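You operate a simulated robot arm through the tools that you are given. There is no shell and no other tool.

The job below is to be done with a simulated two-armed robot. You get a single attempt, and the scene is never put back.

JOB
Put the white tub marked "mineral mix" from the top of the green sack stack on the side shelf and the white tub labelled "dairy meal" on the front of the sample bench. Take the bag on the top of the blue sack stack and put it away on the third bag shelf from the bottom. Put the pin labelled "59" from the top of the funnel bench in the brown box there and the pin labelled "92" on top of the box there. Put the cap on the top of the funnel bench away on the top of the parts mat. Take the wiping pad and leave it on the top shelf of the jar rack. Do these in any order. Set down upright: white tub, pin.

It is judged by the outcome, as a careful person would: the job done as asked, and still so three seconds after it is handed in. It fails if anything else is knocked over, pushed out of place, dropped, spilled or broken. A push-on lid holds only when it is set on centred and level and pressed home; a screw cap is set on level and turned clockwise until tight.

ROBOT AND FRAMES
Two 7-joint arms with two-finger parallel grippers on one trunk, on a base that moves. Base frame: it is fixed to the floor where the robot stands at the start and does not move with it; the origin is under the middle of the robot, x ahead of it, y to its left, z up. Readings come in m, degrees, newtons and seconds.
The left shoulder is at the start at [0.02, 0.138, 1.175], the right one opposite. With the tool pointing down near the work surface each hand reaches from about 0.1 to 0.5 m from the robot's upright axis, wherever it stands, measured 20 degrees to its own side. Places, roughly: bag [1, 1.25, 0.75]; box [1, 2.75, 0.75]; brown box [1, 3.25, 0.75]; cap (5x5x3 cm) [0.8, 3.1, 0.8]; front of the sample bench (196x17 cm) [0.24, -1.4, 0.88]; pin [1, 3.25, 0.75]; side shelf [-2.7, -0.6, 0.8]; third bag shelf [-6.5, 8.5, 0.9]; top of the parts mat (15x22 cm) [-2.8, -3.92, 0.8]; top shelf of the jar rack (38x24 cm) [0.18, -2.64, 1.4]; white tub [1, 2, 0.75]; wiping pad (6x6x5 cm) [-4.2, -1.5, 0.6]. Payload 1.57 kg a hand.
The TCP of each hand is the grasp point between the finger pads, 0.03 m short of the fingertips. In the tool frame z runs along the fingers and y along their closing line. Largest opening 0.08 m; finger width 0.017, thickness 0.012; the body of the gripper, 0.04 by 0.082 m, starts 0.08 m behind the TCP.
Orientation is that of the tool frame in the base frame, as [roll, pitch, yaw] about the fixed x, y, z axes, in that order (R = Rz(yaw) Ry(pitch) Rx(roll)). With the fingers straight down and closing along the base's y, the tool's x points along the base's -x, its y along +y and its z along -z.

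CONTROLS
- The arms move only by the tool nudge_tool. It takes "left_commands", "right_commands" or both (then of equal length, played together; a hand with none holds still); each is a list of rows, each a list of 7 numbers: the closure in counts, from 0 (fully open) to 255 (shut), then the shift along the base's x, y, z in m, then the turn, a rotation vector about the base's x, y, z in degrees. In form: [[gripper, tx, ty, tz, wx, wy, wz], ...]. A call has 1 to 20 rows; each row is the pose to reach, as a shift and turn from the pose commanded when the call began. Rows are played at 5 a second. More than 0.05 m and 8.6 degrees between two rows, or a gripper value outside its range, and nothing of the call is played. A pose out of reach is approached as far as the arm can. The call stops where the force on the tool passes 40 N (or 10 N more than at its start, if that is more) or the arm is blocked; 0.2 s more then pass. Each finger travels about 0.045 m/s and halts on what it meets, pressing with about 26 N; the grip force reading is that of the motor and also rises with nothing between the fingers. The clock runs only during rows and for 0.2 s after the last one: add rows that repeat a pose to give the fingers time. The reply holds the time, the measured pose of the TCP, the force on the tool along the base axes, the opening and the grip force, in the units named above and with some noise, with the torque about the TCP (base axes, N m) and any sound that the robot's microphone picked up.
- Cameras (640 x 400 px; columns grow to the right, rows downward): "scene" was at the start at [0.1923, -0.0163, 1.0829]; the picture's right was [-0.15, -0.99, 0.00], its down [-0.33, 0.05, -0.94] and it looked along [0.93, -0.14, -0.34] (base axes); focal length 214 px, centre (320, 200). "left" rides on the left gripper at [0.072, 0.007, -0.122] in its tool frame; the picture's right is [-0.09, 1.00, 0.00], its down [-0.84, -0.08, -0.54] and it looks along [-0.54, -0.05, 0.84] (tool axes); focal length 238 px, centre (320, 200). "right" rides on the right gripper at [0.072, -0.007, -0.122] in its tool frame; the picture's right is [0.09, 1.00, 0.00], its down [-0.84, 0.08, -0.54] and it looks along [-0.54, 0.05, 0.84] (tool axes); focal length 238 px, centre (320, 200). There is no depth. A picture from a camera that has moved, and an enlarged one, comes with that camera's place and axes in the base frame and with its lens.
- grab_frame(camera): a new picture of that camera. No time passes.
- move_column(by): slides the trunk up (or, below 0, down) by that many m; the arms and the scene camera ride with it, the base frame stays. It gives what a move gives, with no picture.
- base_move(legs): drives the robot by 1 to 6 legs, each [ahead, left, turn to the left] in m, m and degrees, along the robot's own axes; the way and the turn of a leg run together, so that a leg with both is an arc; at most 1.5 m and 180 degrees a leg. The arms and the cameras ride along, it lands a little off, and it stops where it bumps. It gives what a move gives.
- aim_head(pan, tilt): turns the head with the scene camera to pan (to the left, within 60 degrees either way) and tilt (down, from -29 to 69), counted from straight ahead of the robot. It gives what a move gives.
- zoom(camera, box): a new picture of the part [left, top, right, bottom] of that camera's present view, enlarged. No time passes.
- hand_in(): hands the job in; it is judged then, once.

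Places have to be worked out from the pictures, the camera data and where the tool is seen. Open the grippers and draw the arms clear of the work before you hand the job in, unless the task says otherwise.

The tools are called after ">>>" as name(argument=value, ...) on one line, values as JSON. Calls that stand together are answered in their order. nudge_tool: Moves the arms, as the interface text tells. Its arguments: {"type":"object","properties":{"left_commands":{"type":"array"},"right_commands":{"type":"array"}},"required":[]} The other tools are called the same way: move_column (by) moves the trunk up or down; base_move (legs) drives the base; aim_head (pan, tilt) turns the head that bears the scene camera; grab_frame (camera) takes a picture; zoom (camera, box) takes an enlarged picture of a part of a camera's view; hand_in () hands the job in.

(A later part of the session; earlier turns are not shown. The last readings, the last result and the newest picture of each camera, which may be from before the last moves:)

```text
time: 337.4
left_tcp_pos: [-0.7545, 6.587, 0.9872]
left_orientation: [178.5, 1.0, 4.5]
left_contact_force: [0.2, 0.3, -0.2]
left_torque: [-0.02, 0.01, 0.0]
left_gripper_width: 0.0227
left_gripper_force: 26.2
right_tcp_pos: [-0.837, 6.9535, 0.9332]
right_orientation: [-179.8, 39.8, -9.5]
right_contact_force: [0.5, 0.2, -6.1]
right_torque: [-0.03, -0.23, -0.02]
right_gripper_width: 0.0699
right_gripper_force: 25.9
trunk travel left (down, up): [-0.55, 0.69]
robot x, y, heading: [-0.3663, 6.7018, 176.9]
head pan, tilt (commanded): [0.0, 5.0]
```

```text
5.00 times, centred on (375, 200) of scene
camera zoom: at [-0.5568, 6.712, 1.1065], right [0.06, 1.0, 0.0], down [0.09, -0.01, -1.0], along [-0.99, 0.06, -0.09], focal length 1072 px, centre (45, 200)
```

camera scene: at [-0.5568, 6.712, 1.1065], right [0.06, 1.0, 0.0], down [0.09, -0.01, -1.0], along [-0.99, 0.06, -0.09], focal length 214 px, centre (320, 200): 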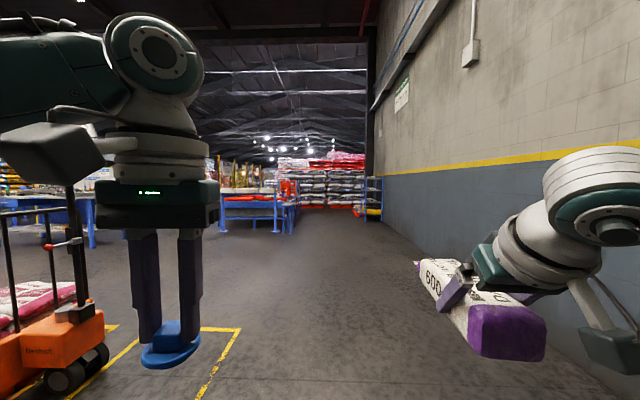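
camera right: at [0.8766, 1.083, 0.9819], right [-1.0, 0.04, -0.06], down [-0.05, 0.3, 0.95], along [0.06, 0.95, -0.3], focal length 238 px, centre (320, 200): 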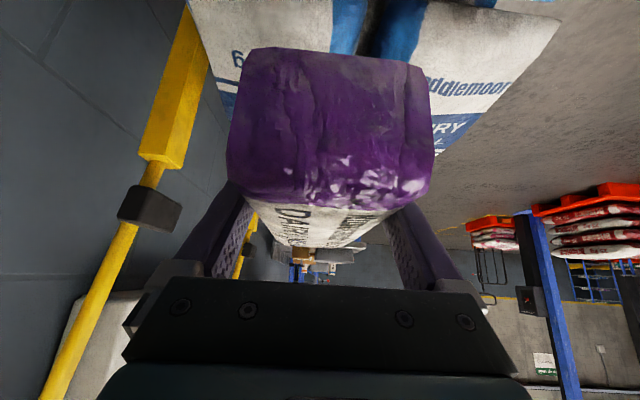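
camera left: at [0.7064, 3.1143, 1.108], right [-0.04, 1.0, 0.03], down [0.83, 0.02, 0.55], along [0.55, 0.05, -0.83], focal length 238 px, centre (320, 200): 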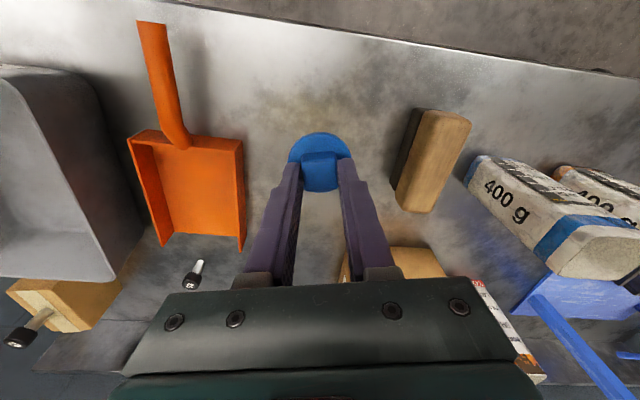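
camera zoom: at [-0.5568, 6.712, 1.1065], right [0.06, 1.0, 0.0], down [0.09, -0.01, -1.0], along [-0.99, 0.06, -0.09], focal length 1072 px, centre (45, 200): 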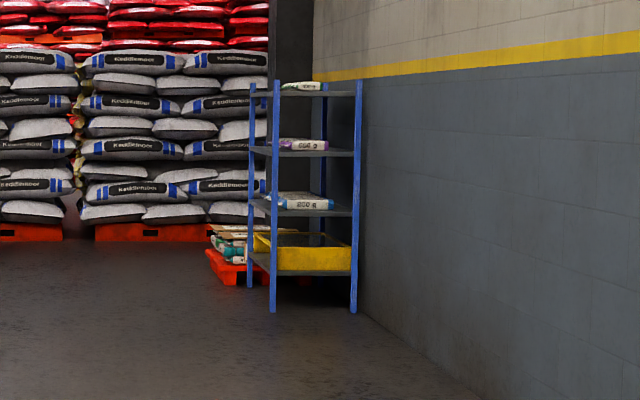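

The rack stands at x −6.05…−6.8, y 8.27…8.68 with shelves at z≈0.24, 0.55, 0.86, 1.15; the third one carries a purple-marked bag. I drive west along y≈7.3.

>>> base_move(legs=[[0, -0.6, 3.1], [1.5, 0, 0], [1.5, 0, 0], [1.4, 0, 0]])

>>> aim_head(pan=-20, tilt=10)

>>> grab_frame(camera="scene")

```text
time: 361.4
left_tcp_pos: [-5.1131, 7.1062, 0.988]
left_orientation: [178.5, 1.0, 7.9]
left_contact_force: [0.9, 0.1, -0.6]
left_torque: [0.02, 0.01, 0.02]
left_gripper_width: 0.0228
left_gripper_force: 26.1
right_tcp_pos: [-5.2153, 7.4697, 0.9325]
right_orientation: [-179.9, 39.7, -6.3]
right_contact_force: [0.6, -0.2, -7.1]
right_torque: [0.0, -0.24, 0.0]
right_gripper_width: 0.07
right_gripper_force: 26.2
trunk travel left (down, up): [-0.55, 0.69]
robot x, y, heading: [-4.7308, 7.2427, -179.7]
head pan, tilt (commanded): [0.0, 5.0]
```

```text
time: 362.2
left_tcp_pos: [-5.1117, 7.1072, 0.9868]
left_orientation: [178.4, 1.1, 7.9]
left_contact_force: [-0.5, 0.8, -0.6]
left_torque: [-0.04, 0.01, 0.01]
left_gripper_width: 0.0227
left_gripper_force: 26.3
right_tcp_pos: [-5.2155, 7.4692, 0.9321]
right_orientation: [-179.8, 39.6, -6.3]
right_contact_force: [-0.4, -1.1, -5.7]
right_torque: [-0.02, -0.22, -0.01]
right_gripper_width: 0.0697
right_gripper_force: 26.1
trunk travel left (down, up): [-0.55, 0.69]
robot x, y, heading: [-4.732, 7.2467, -180.0]
head pan, tilt (commanded): [-20.0, 10.0]
```

```text
taken
camera scene: at [-4.9181, 7.2755, 1.0984], right [0.34, 0.94, 0.0], down [0.16, -0.06, -0.98], along [-0.93, 0.34, -0.17], focal length 214 px, centre (320, 200)
```

scene: 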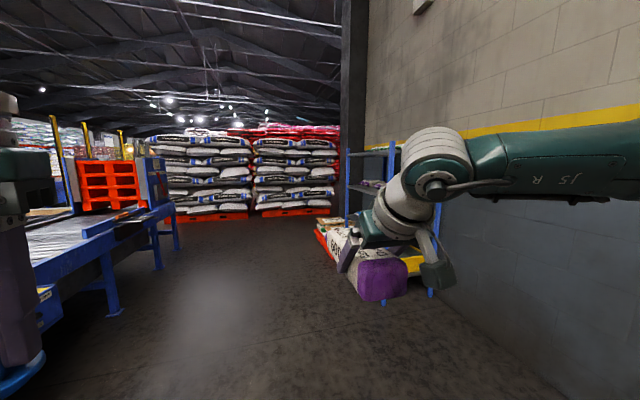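

The corridor is clear. I drive 1.6 m further west and then turn right to face the rack (north).

>>> base_move(legs=[[1.5, 0, 0], [0.15, 0, 0], [0, 0, -90]])

>>> aim_head(pan=0, tilt=10)

>>> grab_frame(camera="scene")

```text
time: 374.4
left_tcp_pos: [-6.5297, 7.6277, 0.9867]
left_orientation: [178.5, 1.0, -81.6]
left_contact_force: [-0.1, -0.4, -0.1]
left_torque: [-0.01, -0.01, -0.02]
left_gripper_width: 0.0228
left_gripper_force: 26.2
right_tcp_pos: [-6.1677, 7.7344, 0.9326]
right_orientation: [-180.0, 39.6, -95.8]
right_contact_force: [-0.5, -0.4, -7.0]
right_torque: [-0.28, 0.06, 0.05]
right_gripper_width: 0.0701
right_gripper_force: 26.1
trunk travel left (down, up): [-0.55, 0.69]
robot x, y, heading: [-6.3868, 7.252, 90.4]
head pan, tilt (commanded): [-20.0, 10.0]
```

```text
time: 375.3
left_tcp_pos: [-6.5291, 7.6286, 0.9877]
left_orientation: [178.5, 1.0, -81.7]
left_contact_force: [0.5, 0.1, -0.2]
left_torque: [0.04, 0.03, 0.01]
left_gripper_width: 0.0223
left_gripper_force: 26.0
right_tcp_pos: [-6.167, 7.7341, 0.9317]
right_orientation: [-179.9, 39.6, -95.8]
right_contact_force: [0.1, 0.4, -6.1]
right_torque: [-0.23, 0.06, 0.01]
right_gripper_width: 0.07
right_gripper_force: 25.7
trunk travel left (down, up): [-0.55, 0.69]
robot x, y, heading: [-6.3868, 7.2456, 90.3]
head pan, tilt (commanded): [0.0, 10.0]
```

```text
taken
camera scene: at [-6.3882, 7.4395, 1.0984], right [1.0, 0.01, 0.0], down [0.0, -0.17, -0.98], along [-0.01, 0.98, -0.17], focal length 214 px, centre (320, 200)
```

scene: 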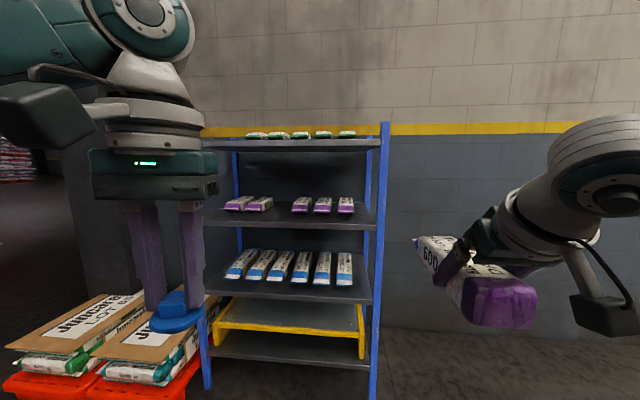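

The third shelf has purple bags with one gap in the row — the natural place for this bag. I zoom to measure the gap.

>>> zoom(camera="scene", box=[195, 120, 395, 245])

>>> zoom(camera="scene", box=[215, 180, 365, 240])

```text
3.20 times, centred on (295, 182) of scene
camera zoom: at [-6.3882, 7.4395, 1.0984], right [1.0, 0.01, 0.0], down [0.0, -0.17, -0.98], along [-0.01, 0.98, -0.17], focal length 686 px, centre (400, 256)
```

zoom: 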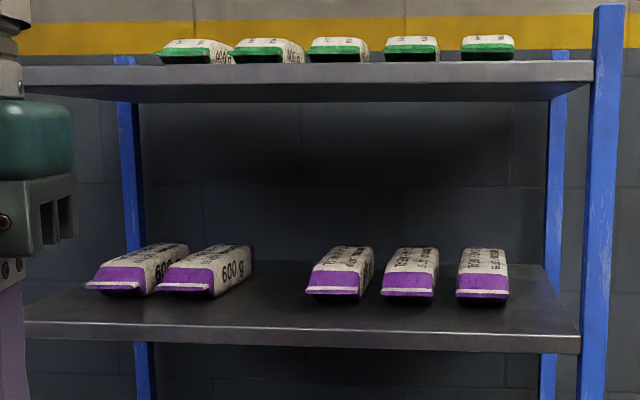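

```text
4.27 times, centred on (290, 210) of scene
camera zoom: at [-6.3882, 7.4395, 1.0984], right [1.0, 0.01, 0.0], down [0.0, -0.17, -0.98], along [-0.01, 0.98, -0.17], focal length 915 px, centre (448, 157)
```

zoom: 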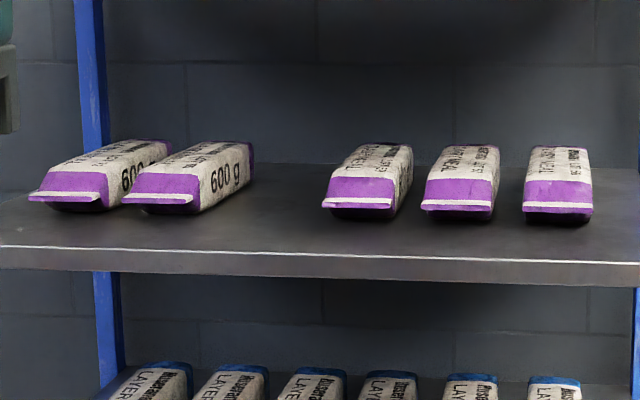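

The slot centre is at x≈−6.608 on the third shelf (z≈0.866, front edge y≈8.27, top shelf lip ≈1.15). First I retract the left hand (with cap) toward my body so it stays clear of the rack.

>>> nudge_tool(left_commands=[[255, 0, -0.02, -0.01, 0, 0, 0], [255, 0, -0.04, -0.02, 0, 0, 0], [255, 0, -0.06, -0.03, 0, 0, 0], [255, 0, -0.08, -0.04, 0, 0, 0], [255, 0, -0.1, -0.05, 0, 0, 0], [255, 0, -0.1, -0.05, 0, 0, 0]], right_commands=[[255, 0, 0, 0.0, 0, 0, 1.5], [255, 0, 0, 0.0, 0, 0, 3], [255, 0, 0, 0.0, 0, 0, 4.5], [255, 0, 0, 0.0, 0, 0, 5.8], [255, 0, 0, 0.0, 0, 0, 5.8], [255, 0, 0, 0.0, 0, 0, 5.8]])

>>> grab_frame(camera="scene")

>>> grab_frame(camera="right")

```text
time: 376.7
left_tcp_pos: [-6.5297, 7.5274, 0.9337]
left_orientation: [178.5, 1.0, -81.7]
left_contact_force: [-0.4, 0.0, -0.6]
left_torque: [-0.02, 0.0, -0.01]
left_gripper_width: 0.0227
left_gripper_force: 25.9
right_tcp_pos: [-6.1663, 7.7347, 0.9323]
right_orientation: [-179.9, 39.7, -90.0]
right_contact_force: [-0.3, 1.2, -5.5]
right_torque: [-0.25, -0.02, -0.03]
right_gripper_width: 0.0698
right_gripper_force: 25.7
trunk travel left (down, up): [-0.55, 0.69]
robot x, y, heading: [-6.3838, 7.2504, 90.5]
head pan, tilt (commanded): [0.0, 10.0]
```

```text
taken
camera scene: at [-6.3883, 7.4395, 1.0984], right [1.0, 0.01, 0.0], down [0.0, -0.17, -0.98], along [-0.01, 0.98, -0.17], focal length 214 px, centre (320, 200)
```

scene: 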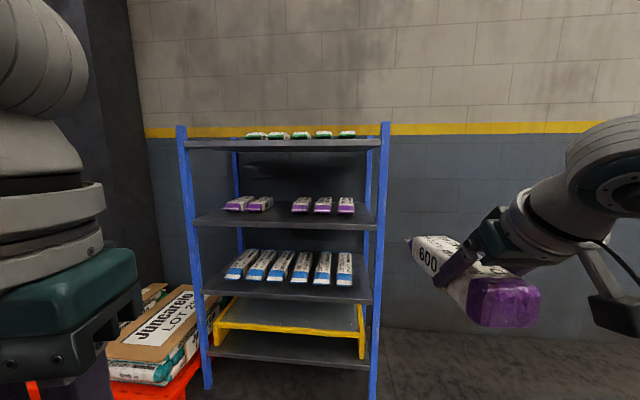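

```text
taken
camera right: at [-6.16, 7.6008, 0.9812], right [-1.0, -0.07, -0.06], down [-0.08, 0.3, 0.95], along [-0.05, 0.95, -0.3], focal length 238 px, centre (320, 200)
```

right: 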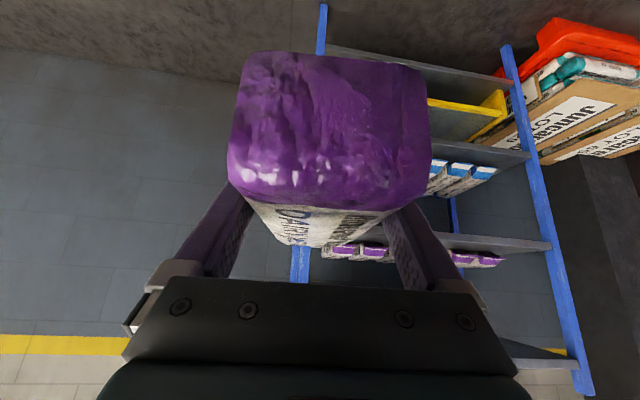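

The left hand is tucked. I move the base 0.27 m left and 0.38 m ahead, stopping with the bag just in front of the rack.

>>> base_move(legs=[[0, 0.27, 0], [0.38, 0, 0]])

>>> aim_head(pan=0, tilt=15)

>>> grab_frame(camera="scene")

```text
time: 380.6
left_tcp_pos: [-6.8066, 7.9005, 0.9351]
left_orientation: [178.5, 1.0, -81.3]
left_contact_force: [-0.5, -0.5, -0.2]
left_torque: [-0.02, 0.02, 0.01]
left_gripper_width: 0.0228
left_gripper_force: 25.9
right_tcp_pos: [-6.445, 8.1099, 0.9319]
right_orientation: [-180.0, 39.7, -89.5]
right_contact_force: [0.7, -0.3, -4.9]
right_torque: [-0.23, -0.05, 0.0]
right_gripper_width: 0.0703
right_gripper_force: 25.9
trunk travel left (down, up): [-0.55, 0.69]
robot x, y, heading: [-6.6581, 7.622, 90.9]
head pan, tilt (commanded): [0.0, 10.0]
```

```text
time: 381.2
left_tcp_pos: [-6.8066, 7.8999, 0.9333]
left_orientation: [178.5, 1.0, -81.3]
left_contact_force: [-0.6, 0.2, -0.4]
left_torque: [-0.02, 0.01, 0.02]
left_gripper_width: 0.0229
left_gripper_force: 26.2
right_tcp_pos: [-6.4464, 8.1096, 0.932]
right_orientation: [-180.0, 39.6, -89.6]
right_contact_force: [0.6, 0.1, -6.3]
right_torque: [-0.24, 0.0, 0.01]
right_gripper_width: 0.0697
right_gripper_force: 25.9
trunk travel left (down, up): [-0.55, 0.69]
robot x, y, heading: [-6.6619, 7.6242, 90.8]
head pan, tilt (commanded): [0.0, 15.0]
```

```text
taken
camera scene: at [-6.6654, 7.814, 1.0903], right [1.0, 0.02, 0.0], down [0.0, -0.26, -0.97], along [-0.02, 0.97, -0.26], focal length 214 px, centre (320, 200)
```

scene: 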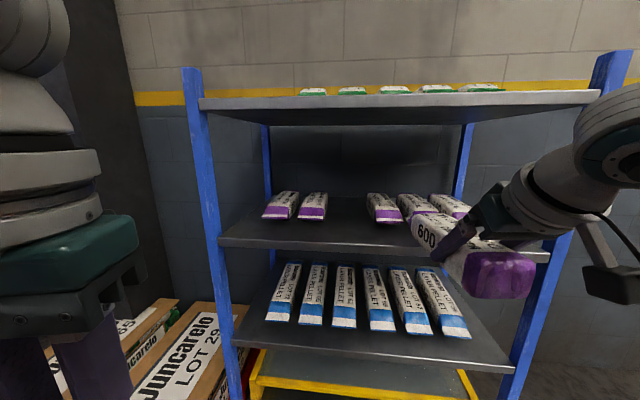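

I zoom in to measure the slot between the second and third bag from this closer view.

>>> zoom(camera="scene", box=[240, 170, 480, 270])

>>> grab_frame(camera="right")

```text
2.67 times, centred on (360, 220) of scene
camera zoom: at [-6.6654, 7.814, 1.0903], right [1.0, 0.02, 0.0], down [0.0, -0.26, -0.97], along [-0.02, 0.97, -0.26], focal length 572 px, centre (213, 147)
```

zoom: 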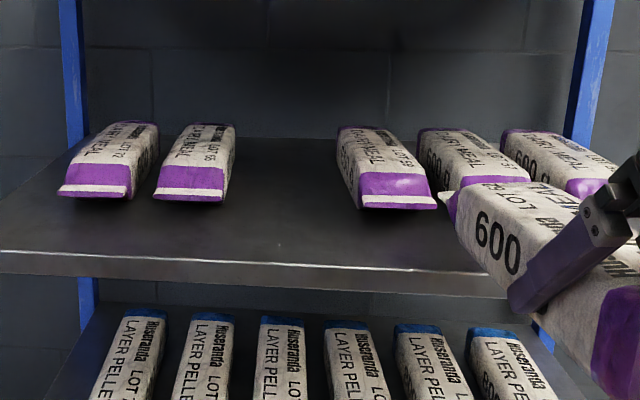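

```text
taken
camera right: at [-6.4384, 7.9764, 0.9809], right [-1.0, -0.08, -0.06], down [-0.08, 0.3, 0.95], along [-0.06, 0.95, -0.3], focal length 238 px, centre (320, 200)
```

right: 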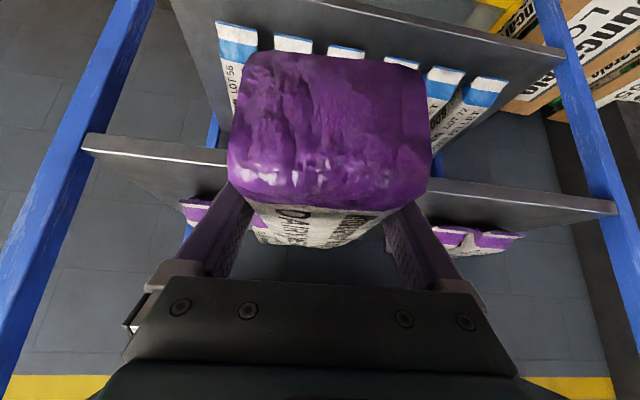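

Slot centre is x≈−6.59. I shift the right hand 14.4 cm to the left (still in front of the rack), then check.

>>> nudge_tool(right_commands=[[255, -0.03, 0, 0, 0, 0, 0], [255, -0.06, 0, 0, 0, 0, 0], [255, -0.09, 0, 0, 0, 0, 0], [255, -0.12, 0, 0, 0, 0, -0.3], [255, -0.144, 0, 0, 0, 0, -0.4], [255, -0.144, 0, 0, 0, 0, -0.4]])

>>> grab_frame(camera="scene")

>>> grab_frame(camera="right")

```text
time: 382.6
left_tcp_pos: [-6.8082, 7.8996, 0.935]
left_orientation: [178.5, 1.0, -81.4]
left_contact_force: [-0.1, 0.0, -0.6]
left_torque: [0.02, -0.05, -0.01]
left_gripper_width: 0.0226
left_gripper_force: 26.2
right_tcp_pos: [-6.591, 8.1135, 0.9332]
right_orientation: [-179.8, 39.7, -90.0]
right_contact_force: [-0.7, 0.4, -5.3]
right_torque: [-0.28, 0.03, -0.01]
right_gripper_width: 0.0704
right_gripper_force: 26.2
trunk travel left (down, up): [-0.55, 0.69]
robot x, y, heading: [-6.6609, 7.623, 90.9]
head pan, tilt (commanded): [0.0, 15.0]
```

```text
taken
camera scene: at [-6.6652, 7.814, 1.0903], right [1.0, 0.02, 0.0], down [0.0, -0.26, -0.97], along [-0.02, 0.97, -0.26], focal length 214 px, centre (320, 200)
```

scene: 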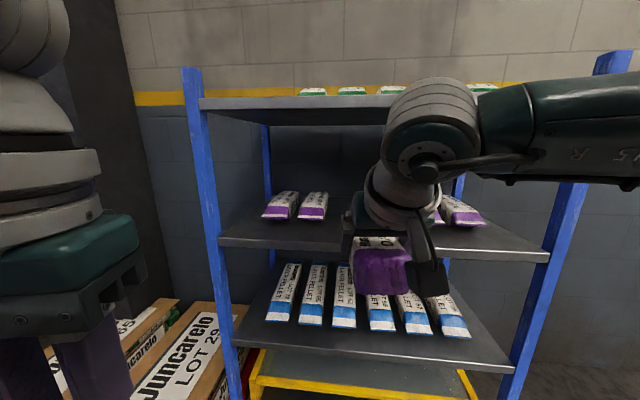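

```text
taken
camera right: at [-6.5836, 7.9791, 0.9825], right [-1.0, -0.07, -0.06], down [-0.08, 0.3, 0.95], along [-0.05, 0.95, -0.3], focal length 238 px, centre (320, 200)
```

right: 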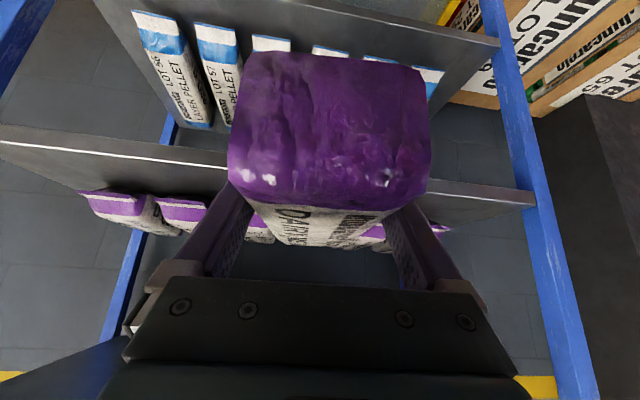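

The bag bottom is about 3 cm below TCP, so there is room: I lower the hand 2 cm for more clearance under the top shelf, then drive forward 0.22 m.

>>> nudge_tool(right_commands=[[255, 0, 0, -0.01, 0, 0, 0], [255, 0, 0, -0.02, 0, 0, 0], [255, 0, 0, -0.02, 0, 0, 0]])

>>> base_move(legs=[[0.2, 0, -0.5]])

>>> grab_frame(camera="scene")

>>> grab_frame(camera="right")

```text
time: 383.4
left_tcp_pos: [-6.8073, 7.8996, 0.9335]
left_orientation: [178.6, 1.0, -81.3]
left_contact_force: [-0.2, 0.8, -0.6]
left_torque: [0.0, 0.02, 0.04]
left_gripper_width: 0.0226
left_gripper_force: 25.7
right_tcp_pos: [-6.5915, 8.1116, 0.9141]
right_orientation: [-179.9, 39.7, -89.9]
right_contact_force: [-0.7, 1.0, -5.5]
right_torque: [-0.26, 0.01, -0.01]
right_gripper_width: 0.0699
right_gripper_force: 25.5
trunk travel left (down, up): [-0.55, 0.69]
robot x, y, heading: [-6.6646, 7.6179, 90.7]
head pan, tilt (commanded): [0.0, 15.0]
```

```text
time: 385.0
left_tcp_pos: [-6.8075, 8.098, 0.9341]
left_orientation: [178.5, 1.0, -81.7]
left_contact_force: [1.1, 0.2, 0.6]
left_torque: [-0.02, -0.01, 0.01]
left_gripper_width: 0.0225
left_gripper_force: 26.5
right_tcp_pos: [-6.5898, 8.3071, 0.9129]
right_orientation: [-179.8, 39.6, -90.3]
right_contact_force: [0.3, 0.1, -5.0]
right_torque: [-0.23, -0.02, 0.01]
right_gripper_width: 0.0699
right_gripper_force: 26.0
trunk travel left (down, up): [-0.55, 0.69]
robot x, y, heading: [-6.6639, 7.8198, 90.3]
head pan, tilt (commanded): [0.0, 15.0]
```

```text
taken
camera scene: at [-6.6665, 8.0123, 1.0903], right [1.0, 0.01, 0.0], down [0.0, -0.26, -0.97], along [-0.01, 0.97, -0.26], focal length 214 px, centre (320, 200)
```

scene: 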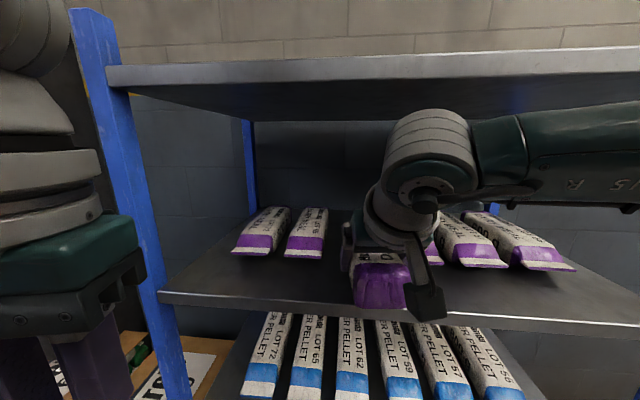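

```text
taken
camera right: at [-6.5833, 8.1754, 0.9623], right [-1.0, -0.06, -0.06], down [-0.08, 0.3, 0.95], along [-0.04, 0.95, -0.3], focal length 238 px, centre (320, 200)
```

right: 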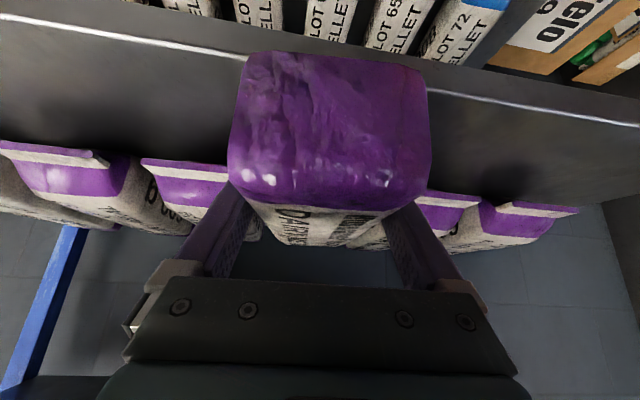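

The bag is entering the slot centrally with ~2.5 cm on each side. I go 6 cm more with the base, then will finish with the arm.

>>> base_move(legs=[[0.06, 0, 0]])

>>> grab_frame(camera="scene")

>>> grab_frame(camera="right")

```text
time: 386.0
left_tcp_pos: [-6.8078, 8.1581, 0.9337]
left_orientation: [178.5, 1.0, -81.7]
left_contact_force: [0.2, -0.3, -0.2]
left_torque: [-0.01, 0.0, 0.01]
left_gripper_width: 0.0227
left_gripper_force: 26.1
right_tcp_pos: [-6.5906, 8.3688, 0.9123]
right_orientation: [-179.8, 39.6, -90.4]
right_contact_force: [0.2, 0.8, -4.8]
right_torque: [-0.24, 0.0, 0.02]
right_gripper_width: 0.0698
right_gripper_force: 26.2
trunk travel left (down, up): [-0.55, 0.69]
robot x, y, heading: [-6.666, 7.8826, 90.5]
head pan, tilt (commanded): [0.0, 15.0]
```

```text
taken
camera scene: at [-6.667, 8.0719, 1.0903], right [1.0, 0.01, 0.0], down [0.0, -0.26, -0.97], along [-0.01, 0.97, -0.26], focal length 214 px, centre (320, 200)
```

scene: 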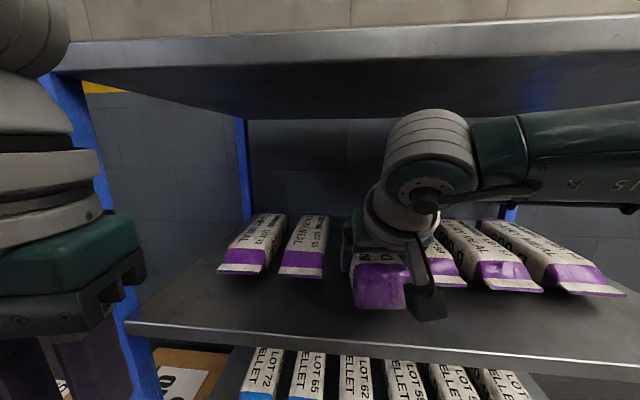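

```text
taken
camera right: at [-6.5837, 8.2348, 0.9621], right [-1.0, -0.06, -0.06], down [-0.08, 0.3, 0.95], along [-0.04, 0.95, -0.3], focal length 238 px, centre (320, 200)
```

right: 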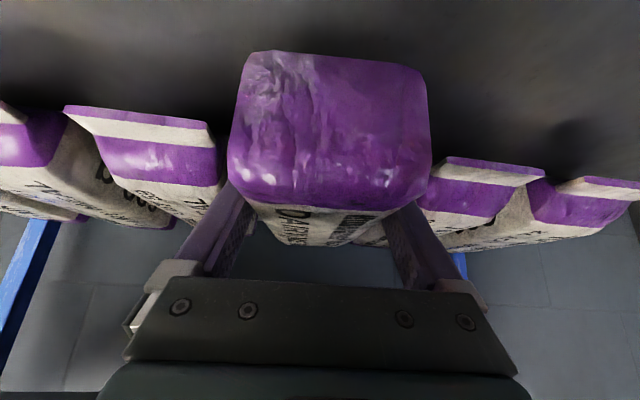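

Margins are good on both sides. I advance 3.5 cm with the arm and lower 1 cm.

>>> nudge_tool(right_commands=[[255, 0, 0.015, 0, 0, 0, 0], [255, 0, 0.03, 0, 0, 0, 0], [255, 0, 0.038, 0, 0, 0, 0], [255, 0, 0.038, -0.005, 0, 0, 0], [255, 0, 0.038, -0.01, 0, 0, 0], [255, 0, 0.038, -0.01, 0, 0, 0]])

>>> grab_frame(camera="right")

>>> zoom(camera="scene", box=[200, 170, 520, 350])

```text
time: 387.4
left_tcp_pos: [-6.8071, 8.1585, 0.934]
left_orientation: [178.5, 0.8, -81.7]
left_contact_force: [0.1, -0.1, -0.2]
left_torque: [0.0, -0.01, 0.04]
left_gripper_width: 0.0226
left_gripper_force: 26.2
right_tcp_pos: [-6.5905, 8.406, 0.9012]
right_orientation: [-179.8, 39.6, -90.3]
right_contact_force: [-1.0, 0.4, -5.5]
right_torque: [-0.21, -0.01, -0.01]
right_gripper_width: 0.0701
right_gripper_force: 26.2
trunk travel left (down, up): [-0.55, 0.69]
robot x, y, heading: [-6.6646, 7.8804, 90.2]
head pan, tilt (commanded): [0.0, 15.0]
```

```text
taken
camera right: at [-6.5844, 8.2727, 0.9509], right [-1.0, -0.06, -0.06], down [-0.08, 0.3, 0.95], along [-0.04, 0.95, -0.3], focal length 238 px, centre (320, 200)
```

right: 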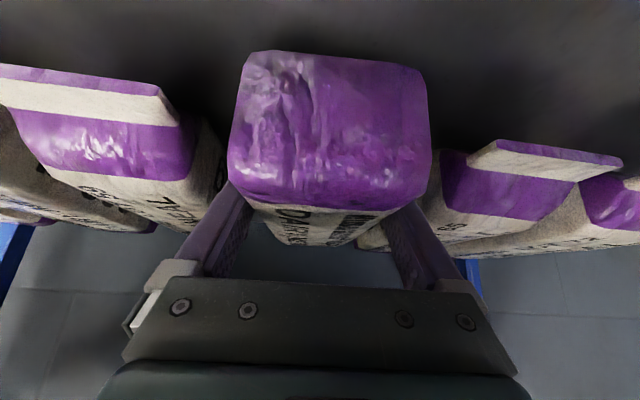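

```text
2.00 times, centred on (360, 260) of scene
camera zoom: at [-6.667, 8.0716, 1.0903], right [1.0, 0.01, 0.0], down [0.0, -0.26, -0.97], along [-0.01, 0.97, -0.26], focal length 429 px, centre (240, 80)
```

zoom: 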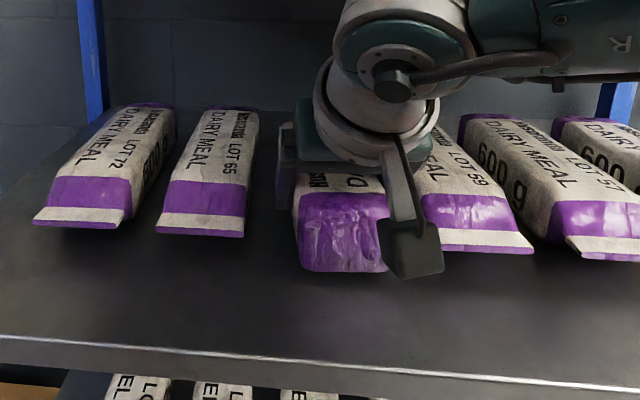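

The bag is between its neighbours, almost flush with them. I lower in 2–3 mm steps until contact.

>>> nudge_tool(right_commands=[[255, 0, 0, -0.003, 0, 0, 0], [255, 0, 0, -0.006, 0, 0, 0], [255, 0, 0, -0.009, 0, 0, 0], [255, 0, 0, -0.009, 0, 0, 0]])

```text
time: 388.4
left_tcp_pos: [-6.8082, 8.159, 0.9336]
left_orientation: [178.5, 1.0, -81.7]
left_contact_force: [-0.1, -0.7, 0.0]
left_torque: [0.01, 0.0, 0.0]
left_gripper_width: 0.023
left_gripper_force: 25.7
right_tcp_pos: [-6.59, 8.4054, 0.894]
right_orientation: [-179.9, 39.6, -90.3]
right_contact_force: [0.4, -1.7, 1.1]
right_torque: [0.66, 0.23, 0.04]
right_gripper_width: 0.0699
right_gripper_force: 26.4
trunk travel left (down, up): [-0.55, 0.69]
robot x, y, heading: [-6.6645, 7.8791, 90.5]
head pan, tilt (commanded): [0.0, 15.0]
```

The far end has touched first. I lower another 4 mm so the bag settles.

>>> nudge_tool(right_commands=[[255, 0, 0, -0.002, 0, 0, 0], [255, 0, 0, -0.004, 0, 0, 0], [255, 0, 0, -0.004, 0, 0, 0]])

>>> zoom(camera="scene", box=[200, 170, 520, 350])

```text
time: 389.2
left_tcp_pos: [-6.8081, 8.1591, 0.9346]
left_orientation: [178.5, 1.0, -81.7]
left_contact_force: [-0.3, -0.5, 0.2]
left_torque: [-0.02, -0.02, -0.01]
left_gripper_width: 0.0229
left_gripper_force: 26.3
right_tcp_pos: [-6.5905, 8.4079, 0.8906]
right_orientation: [-179.9, 39.8, -90.3]
right_contact_force: [0.9, -4.4, 17.7]
right_torque: [0.09, 0.36, 0.03]
right_gripper_width: 0.0697
right_gripper_force: 26.0
trunk travel left (down, up): [-0.55, 0.69]
robot x, y, heading: [-6.6665, 7.8817, 90.5]
head pan, tilt (commanded): [0.0, 15.0]
```

```text
2.00 times, centred on (360, 260) of scene
camera zoom: at [-6.6666, 8.0729, 1.0907], right [1.0, 0.01, 0.0], down [0.0, -0.26, -0.97], along [-0.01, 0.97, -0.26], focal length 429 px, centre (240, 80)
```

zoom: 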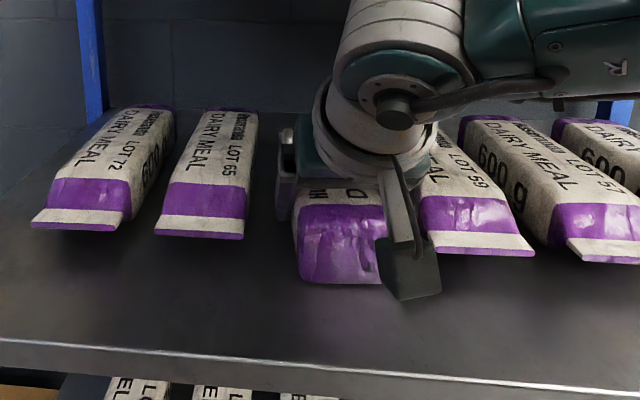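

The bag lies fully on the shelf (18 N, no torque). I ease up, open the gripper and withdraw horizontally along the bag's axis.

>>> nudge_tool(right_commands=[[255, 0, 0, 0.002, 0, 0, 0], [120, 0, 0, 0.002, 0, 0, 0], [0, 0, 0, 0.002, 0, 0, 0], [0, 0, 0, 0.002, 0, 0, 0], [0, 0, 0, 0.003, 0, 0, 0]])

>>> grab_frame(camera="right")

```text
time: 390.4
left_tcp_pos: [-6.8072, 8.1589, 0.9332]
left_orientation: [178.5, 1.0, -81.8]
left_contact_force: [0.5, 0.3, -1.2]
left_torque: [0.03, 0.0, 0.01]
left_gripper_width: 0.0228
left_gripper_force: 26.2
right_tcp_pos: [-6.59, 8.4055, 0.8933]
right_orientation: [-179.8, 39.6, -90.3]
right_contact_force: [-1.1, -0.7, -0.4]
right_torque: [0.0, 0.01, -0.04]
right_gripper_width: 0.08
right_gripper_force: 0.0
trunk travel left (down, up): [-0.55, 0.69]
robot x, y, heading: [-6.6629, 7.8803, 90.8]
head pan, tilt (commanded): [0.0, 15.0]
```

```text
taken
camera right: at [-6.5837, 8.2727, 0.9418], right [-1.0, -0.06, -0.06], down [-0.08, 0.3, 0.95], along [-0.04, 0.95, -0.3], focal length 238 px, centre (320, 200)
```

right: 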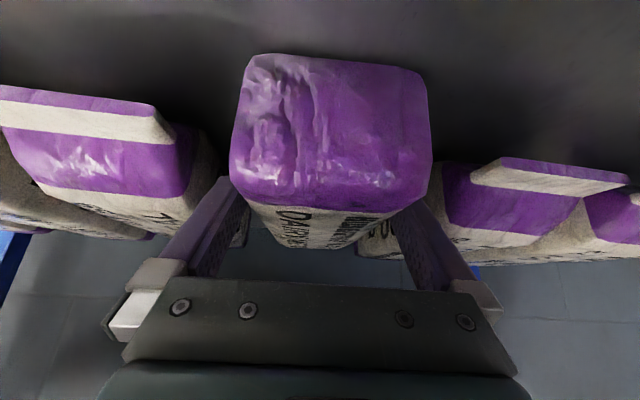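

Released, forces zero. I withdraw the right hand backward with a slight rise, 15 cm.

>>> nudge_tool(right_commands=[[0, 0, -0.01, 0.006, 0, 0, 0], [0, 0, -0.03, 0.012, 0, 0, 0], [0, 0, -0.055, 0.016, 0, 0, 0], [0, 0, -0.08, 0.02, 0, 0, 0], [0, 0, -0.11, 0.025, 0, 0, 0], [0, 0, -0.13, 0.03, 0, 0, 0], [0, 0, -0.13, 0.03, 0, 0, 0]])

>>> grab_frame(camera="right")

>>> grab_frame(camera="scene")

```text
time: 392.0
left_tcp_pos: [-6.8072, 8.1589, 0.9334]
left_orientation: [178.4, 1.0, -81.7]
left_contact_force: [-0.3, 0.2, -0.8]
left_torque: [0.01, -0.03, 0.01]
left_gripper_width: 0.0229
left_gripper_force: 26.4
right_tcp_pos: [-6.5862, 8.2738, 0.9238]
right_orientation: [-179.8, 39.6, -90.4]
right_contact_force: [0.0, -0.1, -0.2]
right_torque: [0.02, -0.01, 0.0]
right_gripper_width: 0.0801
right_gripper_force: 0.1
trunk travel left (down, up): [-0.55, 0.69]
robot x, y, heading: [-6.6662, 7.8756, 90.6]
head pan, tilt (commanded): [0.0, 15.0]
```

```text
taken
camera right: at [-6.5808, 8.1404, 0.972], right [-1.0, -0.06, -0.06], down [-0.08, 0.3, 0.95], along [-0.04, 0.95, -0.3], focal length 238 px, centre (320, 200)
```

right: 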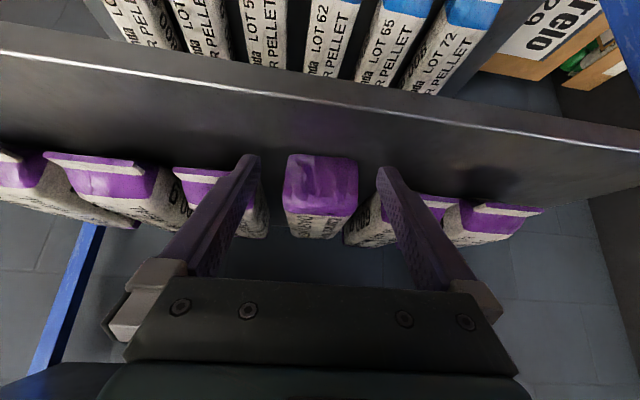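

```text
taken
camera scene: at [-6.6669, 8.0721, 1.0904], right [1.0, 0.01, 0.0], down [0.0, -0.26, -0.97], along [-0.01, 0.97, -0.26], focal length 214 px, centre (320, 200)
```

scene: 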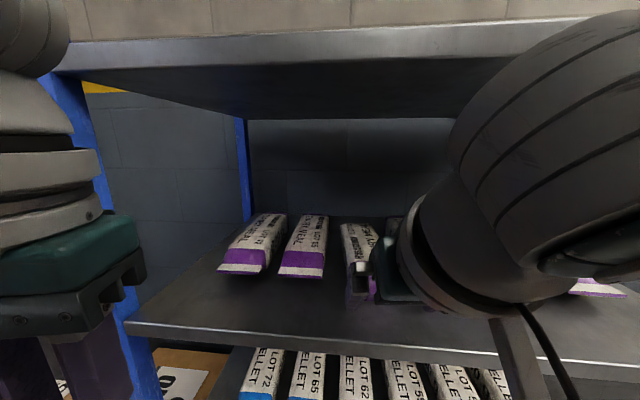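

The bag sits in its slot. I back away from the rack and verify with a zoom.

>>> base_move(legs=[[-0.6, 0, 0]])

>>> zoom(camera="scene", box=[200, 130, 480, 290])

```text
time: 395.4
left_tcp_pos: [-6.8021, 7.5662, 0.9345]
left_orientation: [178.5, 1.0, -81.4]
left_contact_force: [0.3, 0.5, -0.8]
left_torque: [-0.02, -0.07, 0.01]
left_gripper_width: 0.0224
left_gripper_force: 26.1
right_tcp_pos: [-6.5816, 7.6836, 0.9224]
right_orientation: [-179.8, 39.6, -90.0]
right_contact_force: [-0.3, 0.2, -0.5]
right_torque: [-0.05, -0.02, 0.02]
right_gripper_width: 0.0803
right_gripper_force: 0.1
trunk travel left (down, up): [-0.55, 0.69]
robot x, y, heading: [-6.6549, 7.2887, 91.1]
head pan, tilt (commanded): [0.0, 15.0]
```

```text
2.29 times, centred on (340, 210) of scene
camera zoom: at [-6.6608, 7.4802, 1.0904], right [1.0, 0.02, 0.0], down [0.0, -0.26, -0.97], along [-0.01, 0.97, -0.26], focal length 490 px, centre (274, 177)
```

zoom: 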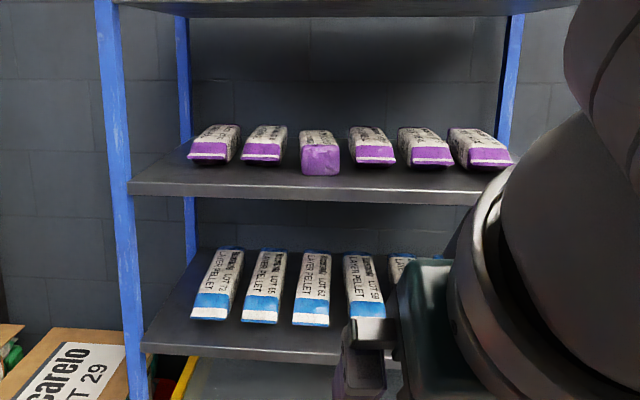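

The bag is neatly in the row on the third shelf. I relax the right arm to a more neutral pose, then head back east and south toward the pad.

>>> nudge_tool(right_commands=[[0, 0.02, 0.02, 0.01, -4, 0, 0], [0, 0.04, 0.03, 0.02, -8, 0, 0], [0, 0.06, 0.03, 0.03, -12, 0, 0], [0, 0.08, 0.03, 0.04, -16, 0, 0], [0, 0.09, 0.03, 0.05, -20, 0, 0], [0, 0.1, 0.03, 0.06, -24, 0, 0], [0, 0.1, 0.03, 0.06, -24, 0, 0]])

>>> base_move(legs=[[0, 0, -91], [1.5, 0, 0], [1.5, 0, 0], [1.5, 0, 0], [1.5, 0, 0]])

```text
time: 396.9
left_tcp_pos: [-6.8025, 7.5657, 0.9339]
left_orientation: [178.5, 0.9, -81.5]
left_contact_force: [0.1, -0.1, 0.7]
left_torque: [0.01, 0.02, 0.01]
left_gripper_width: 0.0226
left_gripper_force: 26.1
right_tcp_pos: [-6.4814, 7.7123, 0.9827]
right_orientation: [-179.9, 15.6, -90.0]
right_contact_force: [-0.5, 0.6, -0.4]
right_torque: [0.02, 0.0, -0.01]
right_gripper_width: 0.0799
right_gripper_force: 0.1
trunk travel left (down, up): [-0.55, 0.69]
robot x, y, heading: [-6.6543, 7.2878, 91.0]
head pan, tilt (commanded): [0.0, 15.0]
```

```text
time: 429.3
left_tcp_pos: [-0.4038, 7.895, 0.9347]
left_orientation: [178.5, 1.0, -167.0]
left_contact_force: [-0.3, 0.8, -0.2]
left_torque: [-0.02, -0.03, 0.02]
left_gripper_width: 0.0227
left_gripper_force: 26.5
right_tcp_pos: [-0.2346, 7.586, 0.9831]
right_orientation: [-179.8, 15.6, -175.7]
right_contact_force: [0.0, 0.0, -0.4]
right_torque: [-0.02, -0.01, -0.02]
right_gripper_width: 0.0799
right_gripper_force: 0.1
trunk travel left (down, up): [-0.55, 0.69]
robot x, y, heading: [-0.6704, 7.7308, 5.1]
head pan, tilt (commanded): [0.0, 15.0]
```

I've drifted to heading 5° and y=7.73. I move away from the wall, turn to face south, and drive down in two stages along x≈−0.5.

>>> base_move(legs=[[0.1, -0.6, 0], [0, 0, -95], [1.5, 0, 0], [1.5, 0, 0]])

>>> aim_head(pan=0, tilt=10)

>>> grab_frame(camera="scene")

```text
time: 450.9
left_tcp_pos: [-0.5856, 3.8714, 0.9332]
left_orientation: [178.5, 1.1, 95.1]
left_contact_force: [0.3, -0.1, -0.3]
left_torque: [0.0, 0.01, 0.01]
left_gripper_width: 0.0228
left_gripper_force: 25.8
right_tcp_pos: [-0.9148, 3.7454, 0.9832]
right_orientation: [-179.8, 15.6, 86.5]
right_contact_force: [-0.1, 0.4, 0.0]
right_torque: [-0.04, -0.03, 0.03]
right_gripper_width: 0.08
right_gripper_force: 0.1
trunk travel left (down, up): [-0.55, 0.69]
robot x, y, heading: [-0.7113, 4.1602, -92.6]
head pan, tilt (commanded): [0.0, 15.0]
```

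```text
time: 451.6
left_tcp_pos: [-0.5846, 3.8717, 0.9346]
left_orientation: [178.5, 1.1, 95.0]
left_contact_force: [0.3, 0.2, -0.9]
left_torque: [0.0, 0.01, -0.01]
left_gripper_width: 0.0228
left_gripper_force: 26.3
right_tcp_pos: [-0.9135, 3.7461, 0.9823]
right_orientation: [-179.8, 15.5, 86.4]
right_contact_force: [0.7, -0.2, -0.4]
right_torque: [0.0, -0.01, 0.0]
right_gripper_width: 0.0802
right_gripper_force: 0.0
trunk travel left (down, up): [-0.55, 0.69]
robot x, y, heading: [-0.711, 4.1587, -92.7]
head pan, tilt (commanded): [0.0, 10.0]
```

```text
taken
camera scene: at [-0.7196, 3.9626, 1.0985], right [-1.0, 0.05, 0.0], down [0.01, 0.17, -0.98], along [-0.05, -0.98, -0.17], focal length 214 px, centre (320, 200)
```

scene: 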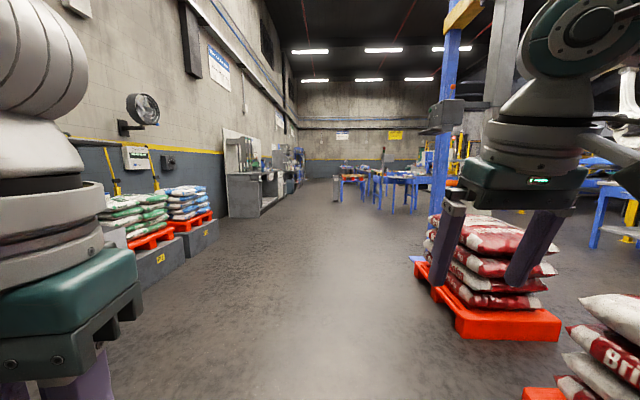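

The corridor is clear. I continue south to y≈−1, correcting heading.

>>> base_move(legs=[[0, 0, 2.6], [1.5, 0, 0], [1.5, 0, 0], [1.5, 0, 0], [0.6, 0, 0]])

>>> aim_head(pan=0, tilt=8)

>>> grab_frame(camera="scene")

>>> aim_head(pan=-50, tilt=8)

>>> grab_frame(camera="scene")

```text
time: 476.2
left_tcp_pos: [-0.5649, -1.1615, 0.9339]
left_orientation: [178.5, 1.0, 98.8]
left_contact_force: [0.4, -0.2, -0.6]
left_torque: [-0.02, 0.0, 0.02]
left_gripper_width: 0.0227
left_gripper_force: 25.8
right_tcp_pos: [-0.886, -1.3081, 0.9829]
right_orientation: [-179.7, 15.6, 90.1]
right_contact_force: [0.2, 0.1, -0.3]
right_torque: [-0.02, 0.02, -0.02]
right_gripper_width: 0.0799
right_gripper_force: 0.0
trunk travel left (down, up): [-0.55, 0.69]
robot x, y, heading: [-0.7109, -0.8862, -89.1]
head pan, tilt (commanded): [0.0, 10.0]
```

```text
time: 476.8
left_tcp_pos: [-0.5647, -1.1614, 0.9341]
left_orientation: [178.6, 1.0, 98.8]
left_contact_force: [-0.6, -0.5, -0.5]
left_torque: [0.04, 0.01, 0.0]
left_gripper_width: 0.0227
left_gripper_force: 26.0
right_tcp_pos: [-0.886, -1.3085, 0.9827]
right_orientation: [-179.8, 15.7, 90.1]
right_contact_force: [-0.6, -0.2, 0.4]
right_torque: [0.02, -0.01, 0.01]
right_gripper_width: 0.0799
right_gripper_force: 0.1
trunk travel left (down, up): [-0.55, 0.69]
robot x, y, heading: [-0.7106, -0.8845, -88.8]
head pan, tilt (commanded): [0.0, 8.0]
```

```text
taken
camera scene: at [-0.7063, -1.0789, 1.1018], right [-1.0, -0.02, 0.0], down [0.0, 0.14, -0.99], along [0.02, -0.99, -0.14], focal length 214 px, centre (320, 200)
```

scene: 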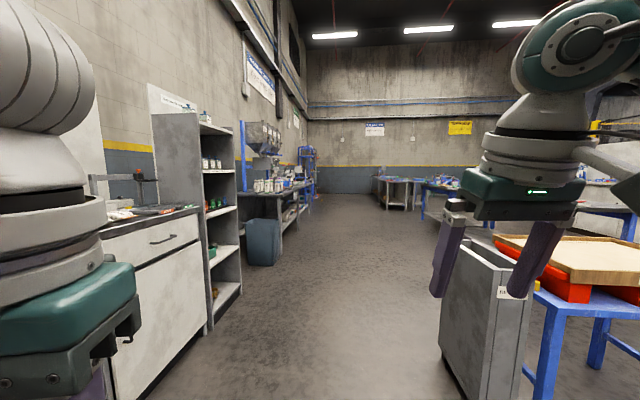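

```text
time: 478.0
left_tcp_pos: [-0.5661, -1.1601, 0.9344]
left_orientation: [178.6, 0.9, 98.8]
left_contact_force: [-0.5, 0.0, -1.3]
left_torque: [0.01, -0.04, -0.01]
left_gripper_width: 0.0227
left_gripper_force: 25.1
right_tcp_pos: [-0.8862, -1.3084, 0.9823]
right_orientation: [-179.7, 15.6, 90.1]
right_contact_force: [-0.4, -0.3, -0.2]
right_torque: [0.02, 0.02, -0.02]
right_gripper_width: 0.0801
right_gripper_force: 0.1
trunk travel left (down, up): [-0.55, 0.69]
robot x, y, heading: [-0.7079, -0.8833, -89.3]
head pan, tilt (commanded): [-50.0, 8.0]
```

```text
taken
camera scene: at [-0.7778, -1.0471, 1.1018], right [-0.66, 0.75, 0.0], down [0.1, 0.09, -0.99], along [-0.75, -0.65, -0.14], focal length 214 px, centre (320, 200)
```

scene: 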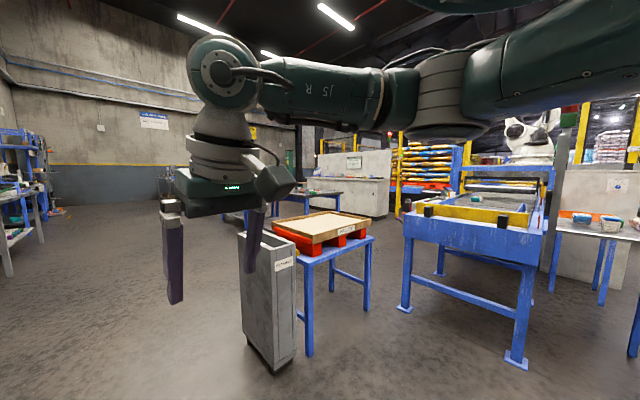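

The pad's position projects near px (460,208) on the conveyor. I zoom there.

>>> zoom(camera="scene", box=[390, 160, 570, 270])

>>> zoom(camera="scene", box=[420, 180, 500, 230])

```text
3.56 times, centred on (480, 215) of scene
camera zoom: at [-0.7778, -1.0471, 1.1018], right [-0.66, 0.75, 0.0], down [0.1, 0.09, -0.99], along [-0.75, -0.65, -0.14], focal length 763 px, centre (-249, 147)
```

zoom: 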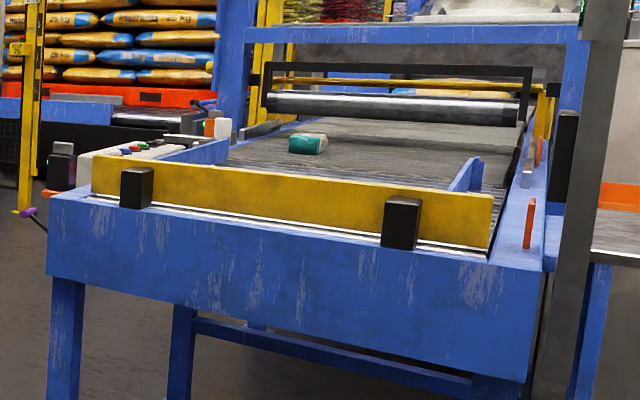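

```text
8.00 times, centred on (460, 205) of scene
camera zoom: at [-0.7778, -1.0471, 1.1018], right [-0.66, 0.75, 0.0], down [0.1, 0.09, -0.99], along [-0.75, -0.65, -0.14], focal length 1716 px, centre (-800, 160)
```

zoom: 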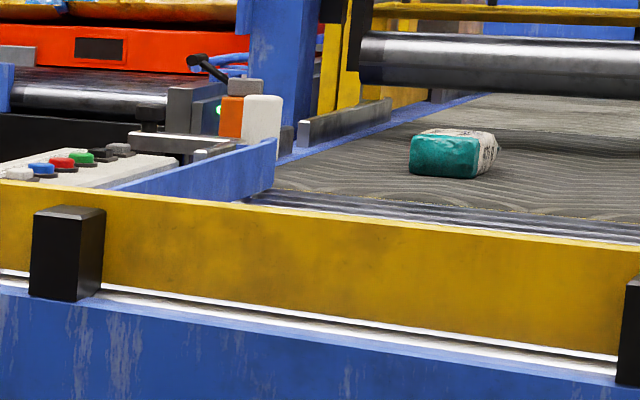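

The pad is hidden behind the conveyor from here. I drive south 1.7 m and look west again.

>>> base_move(legs=[[1.5, 0, 0], [0.3, 0, 0]])

>>> aim_head(pan=-58, tilt=10)

>>> grab_frame(camera="scene")

>>> aim_head(pan=-20, tilt=8)

>>> grab_frame(camera="scene")

```text
time: 487.1
left_tcp_pos: [-0.603, -2.9606, 0.9339]
left_orientation: [178.4, 0.9, 95.6]
left_contact_force: [-0.1, 0.3, -0.8]
left_torque: [0.02, -0.01, 0.02]
left_gripper_width: 0.0227
left_gripper_force: 25.5
right_tcp_pos: [-0.9307, -3.0921, 0.9826]
right_orientation: [-179.8, 15.6, 87.1]
right_contact_force: [-0.1, 0.9, 0.3]
right_torque: [0.03, 0.02, -0.01]
right_gripper_width: 0.0802
right_gripper_force: 0.1
trunk travel left (down, up): [-0.55, 0.69]
robot x, y, heading: [-0.7339, -2.6751, -92.0]
head pan, tilt (commanded): [-50.0, 8.0]
```

```text
time: 487.7
left_tcp_pos: [-0.6025, -2.9612, 0.9348]
left_orientation: [178.4, 1.1, 95.6]
left_contact_force: [-0.7, -0.4, -0.7]
left_torque: [-0.02, -0.02, 0.01]
left_gripper_width: 0.0227
left_gripper_force: 26.1
right_tcp_pos: [-0.9318, -3.0902, 0.9816]
right_orientation: [-179.8, 15.6, 87.1]
right_contact_force: [0.6, 0.4, 0.4]
right_torque: [0.0, -0.02, 0.05]
right_gripper_width: 0.0799
right_gripper_force: 0.0
trunk travel left (down, up): [-0.55, 0.69]
robot x, y, heading: [-0.7343, -2.6796, -92.1]
head pan, tilt (commanded): [-58.0, 10.0]
```

```text
taken
camera scene: at [-0.8163, -2.8258, 1.0986], right [-0.5, 0.87, 0.0], down [0.15, 0.09, -0.98], along [-0.85, -0.49, -0.17], focal length 214 px, centre (320, 200)
```

scene: 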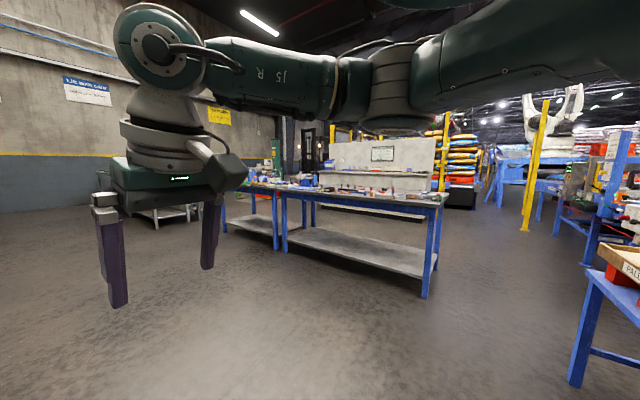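

```text
time: 488.8
left_tcp_pos: [-0.6029, -2.9624, 0.9347]
left_orientation: [178.6, 0.8, 95.7]
left_contact_force: [1.1, 0.4, -0.5]
left_torque: [0.03, 0.01, -0.02]
left_gripper_width: 0.0226
left_gripper_force: 26.0
right_tcp_pos: [-0.9306, -3.0907, 0.9824]
right_orientation: [-179.7, 15.5, 87.2]
right_contact_force: [-0.3, -0.5, 0.0]
right_torque: [-0.03, 0.01, -0.02]
right_gripper_width: 0.08
right_gripper_force: 0.0
trunk travel left (down, up): [-0.55, 0.69]
robot x, y, heading: [-0.7323, -2.672, -91.9]
head pan, tilt (commanded): [-20.0, 8.0]
```

```text
taken
camera scene: at [-0.7706, -2.8651, 1.1018], right [-0.93, 0.38, 0.0], down [0.05, 0.13, -0.99], along [-0.37, -0.92, -0.14], focal length 214 px, centre (320, 200)
```

scene: 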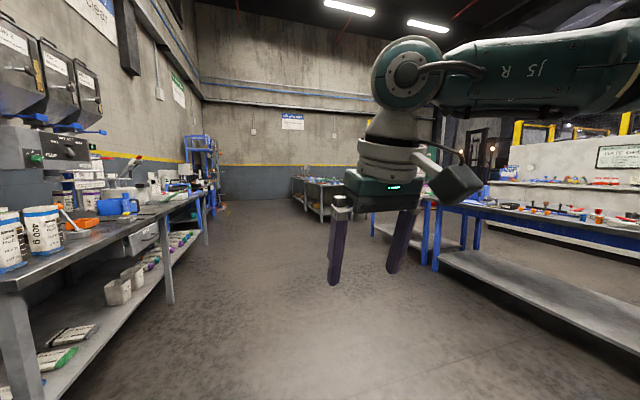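

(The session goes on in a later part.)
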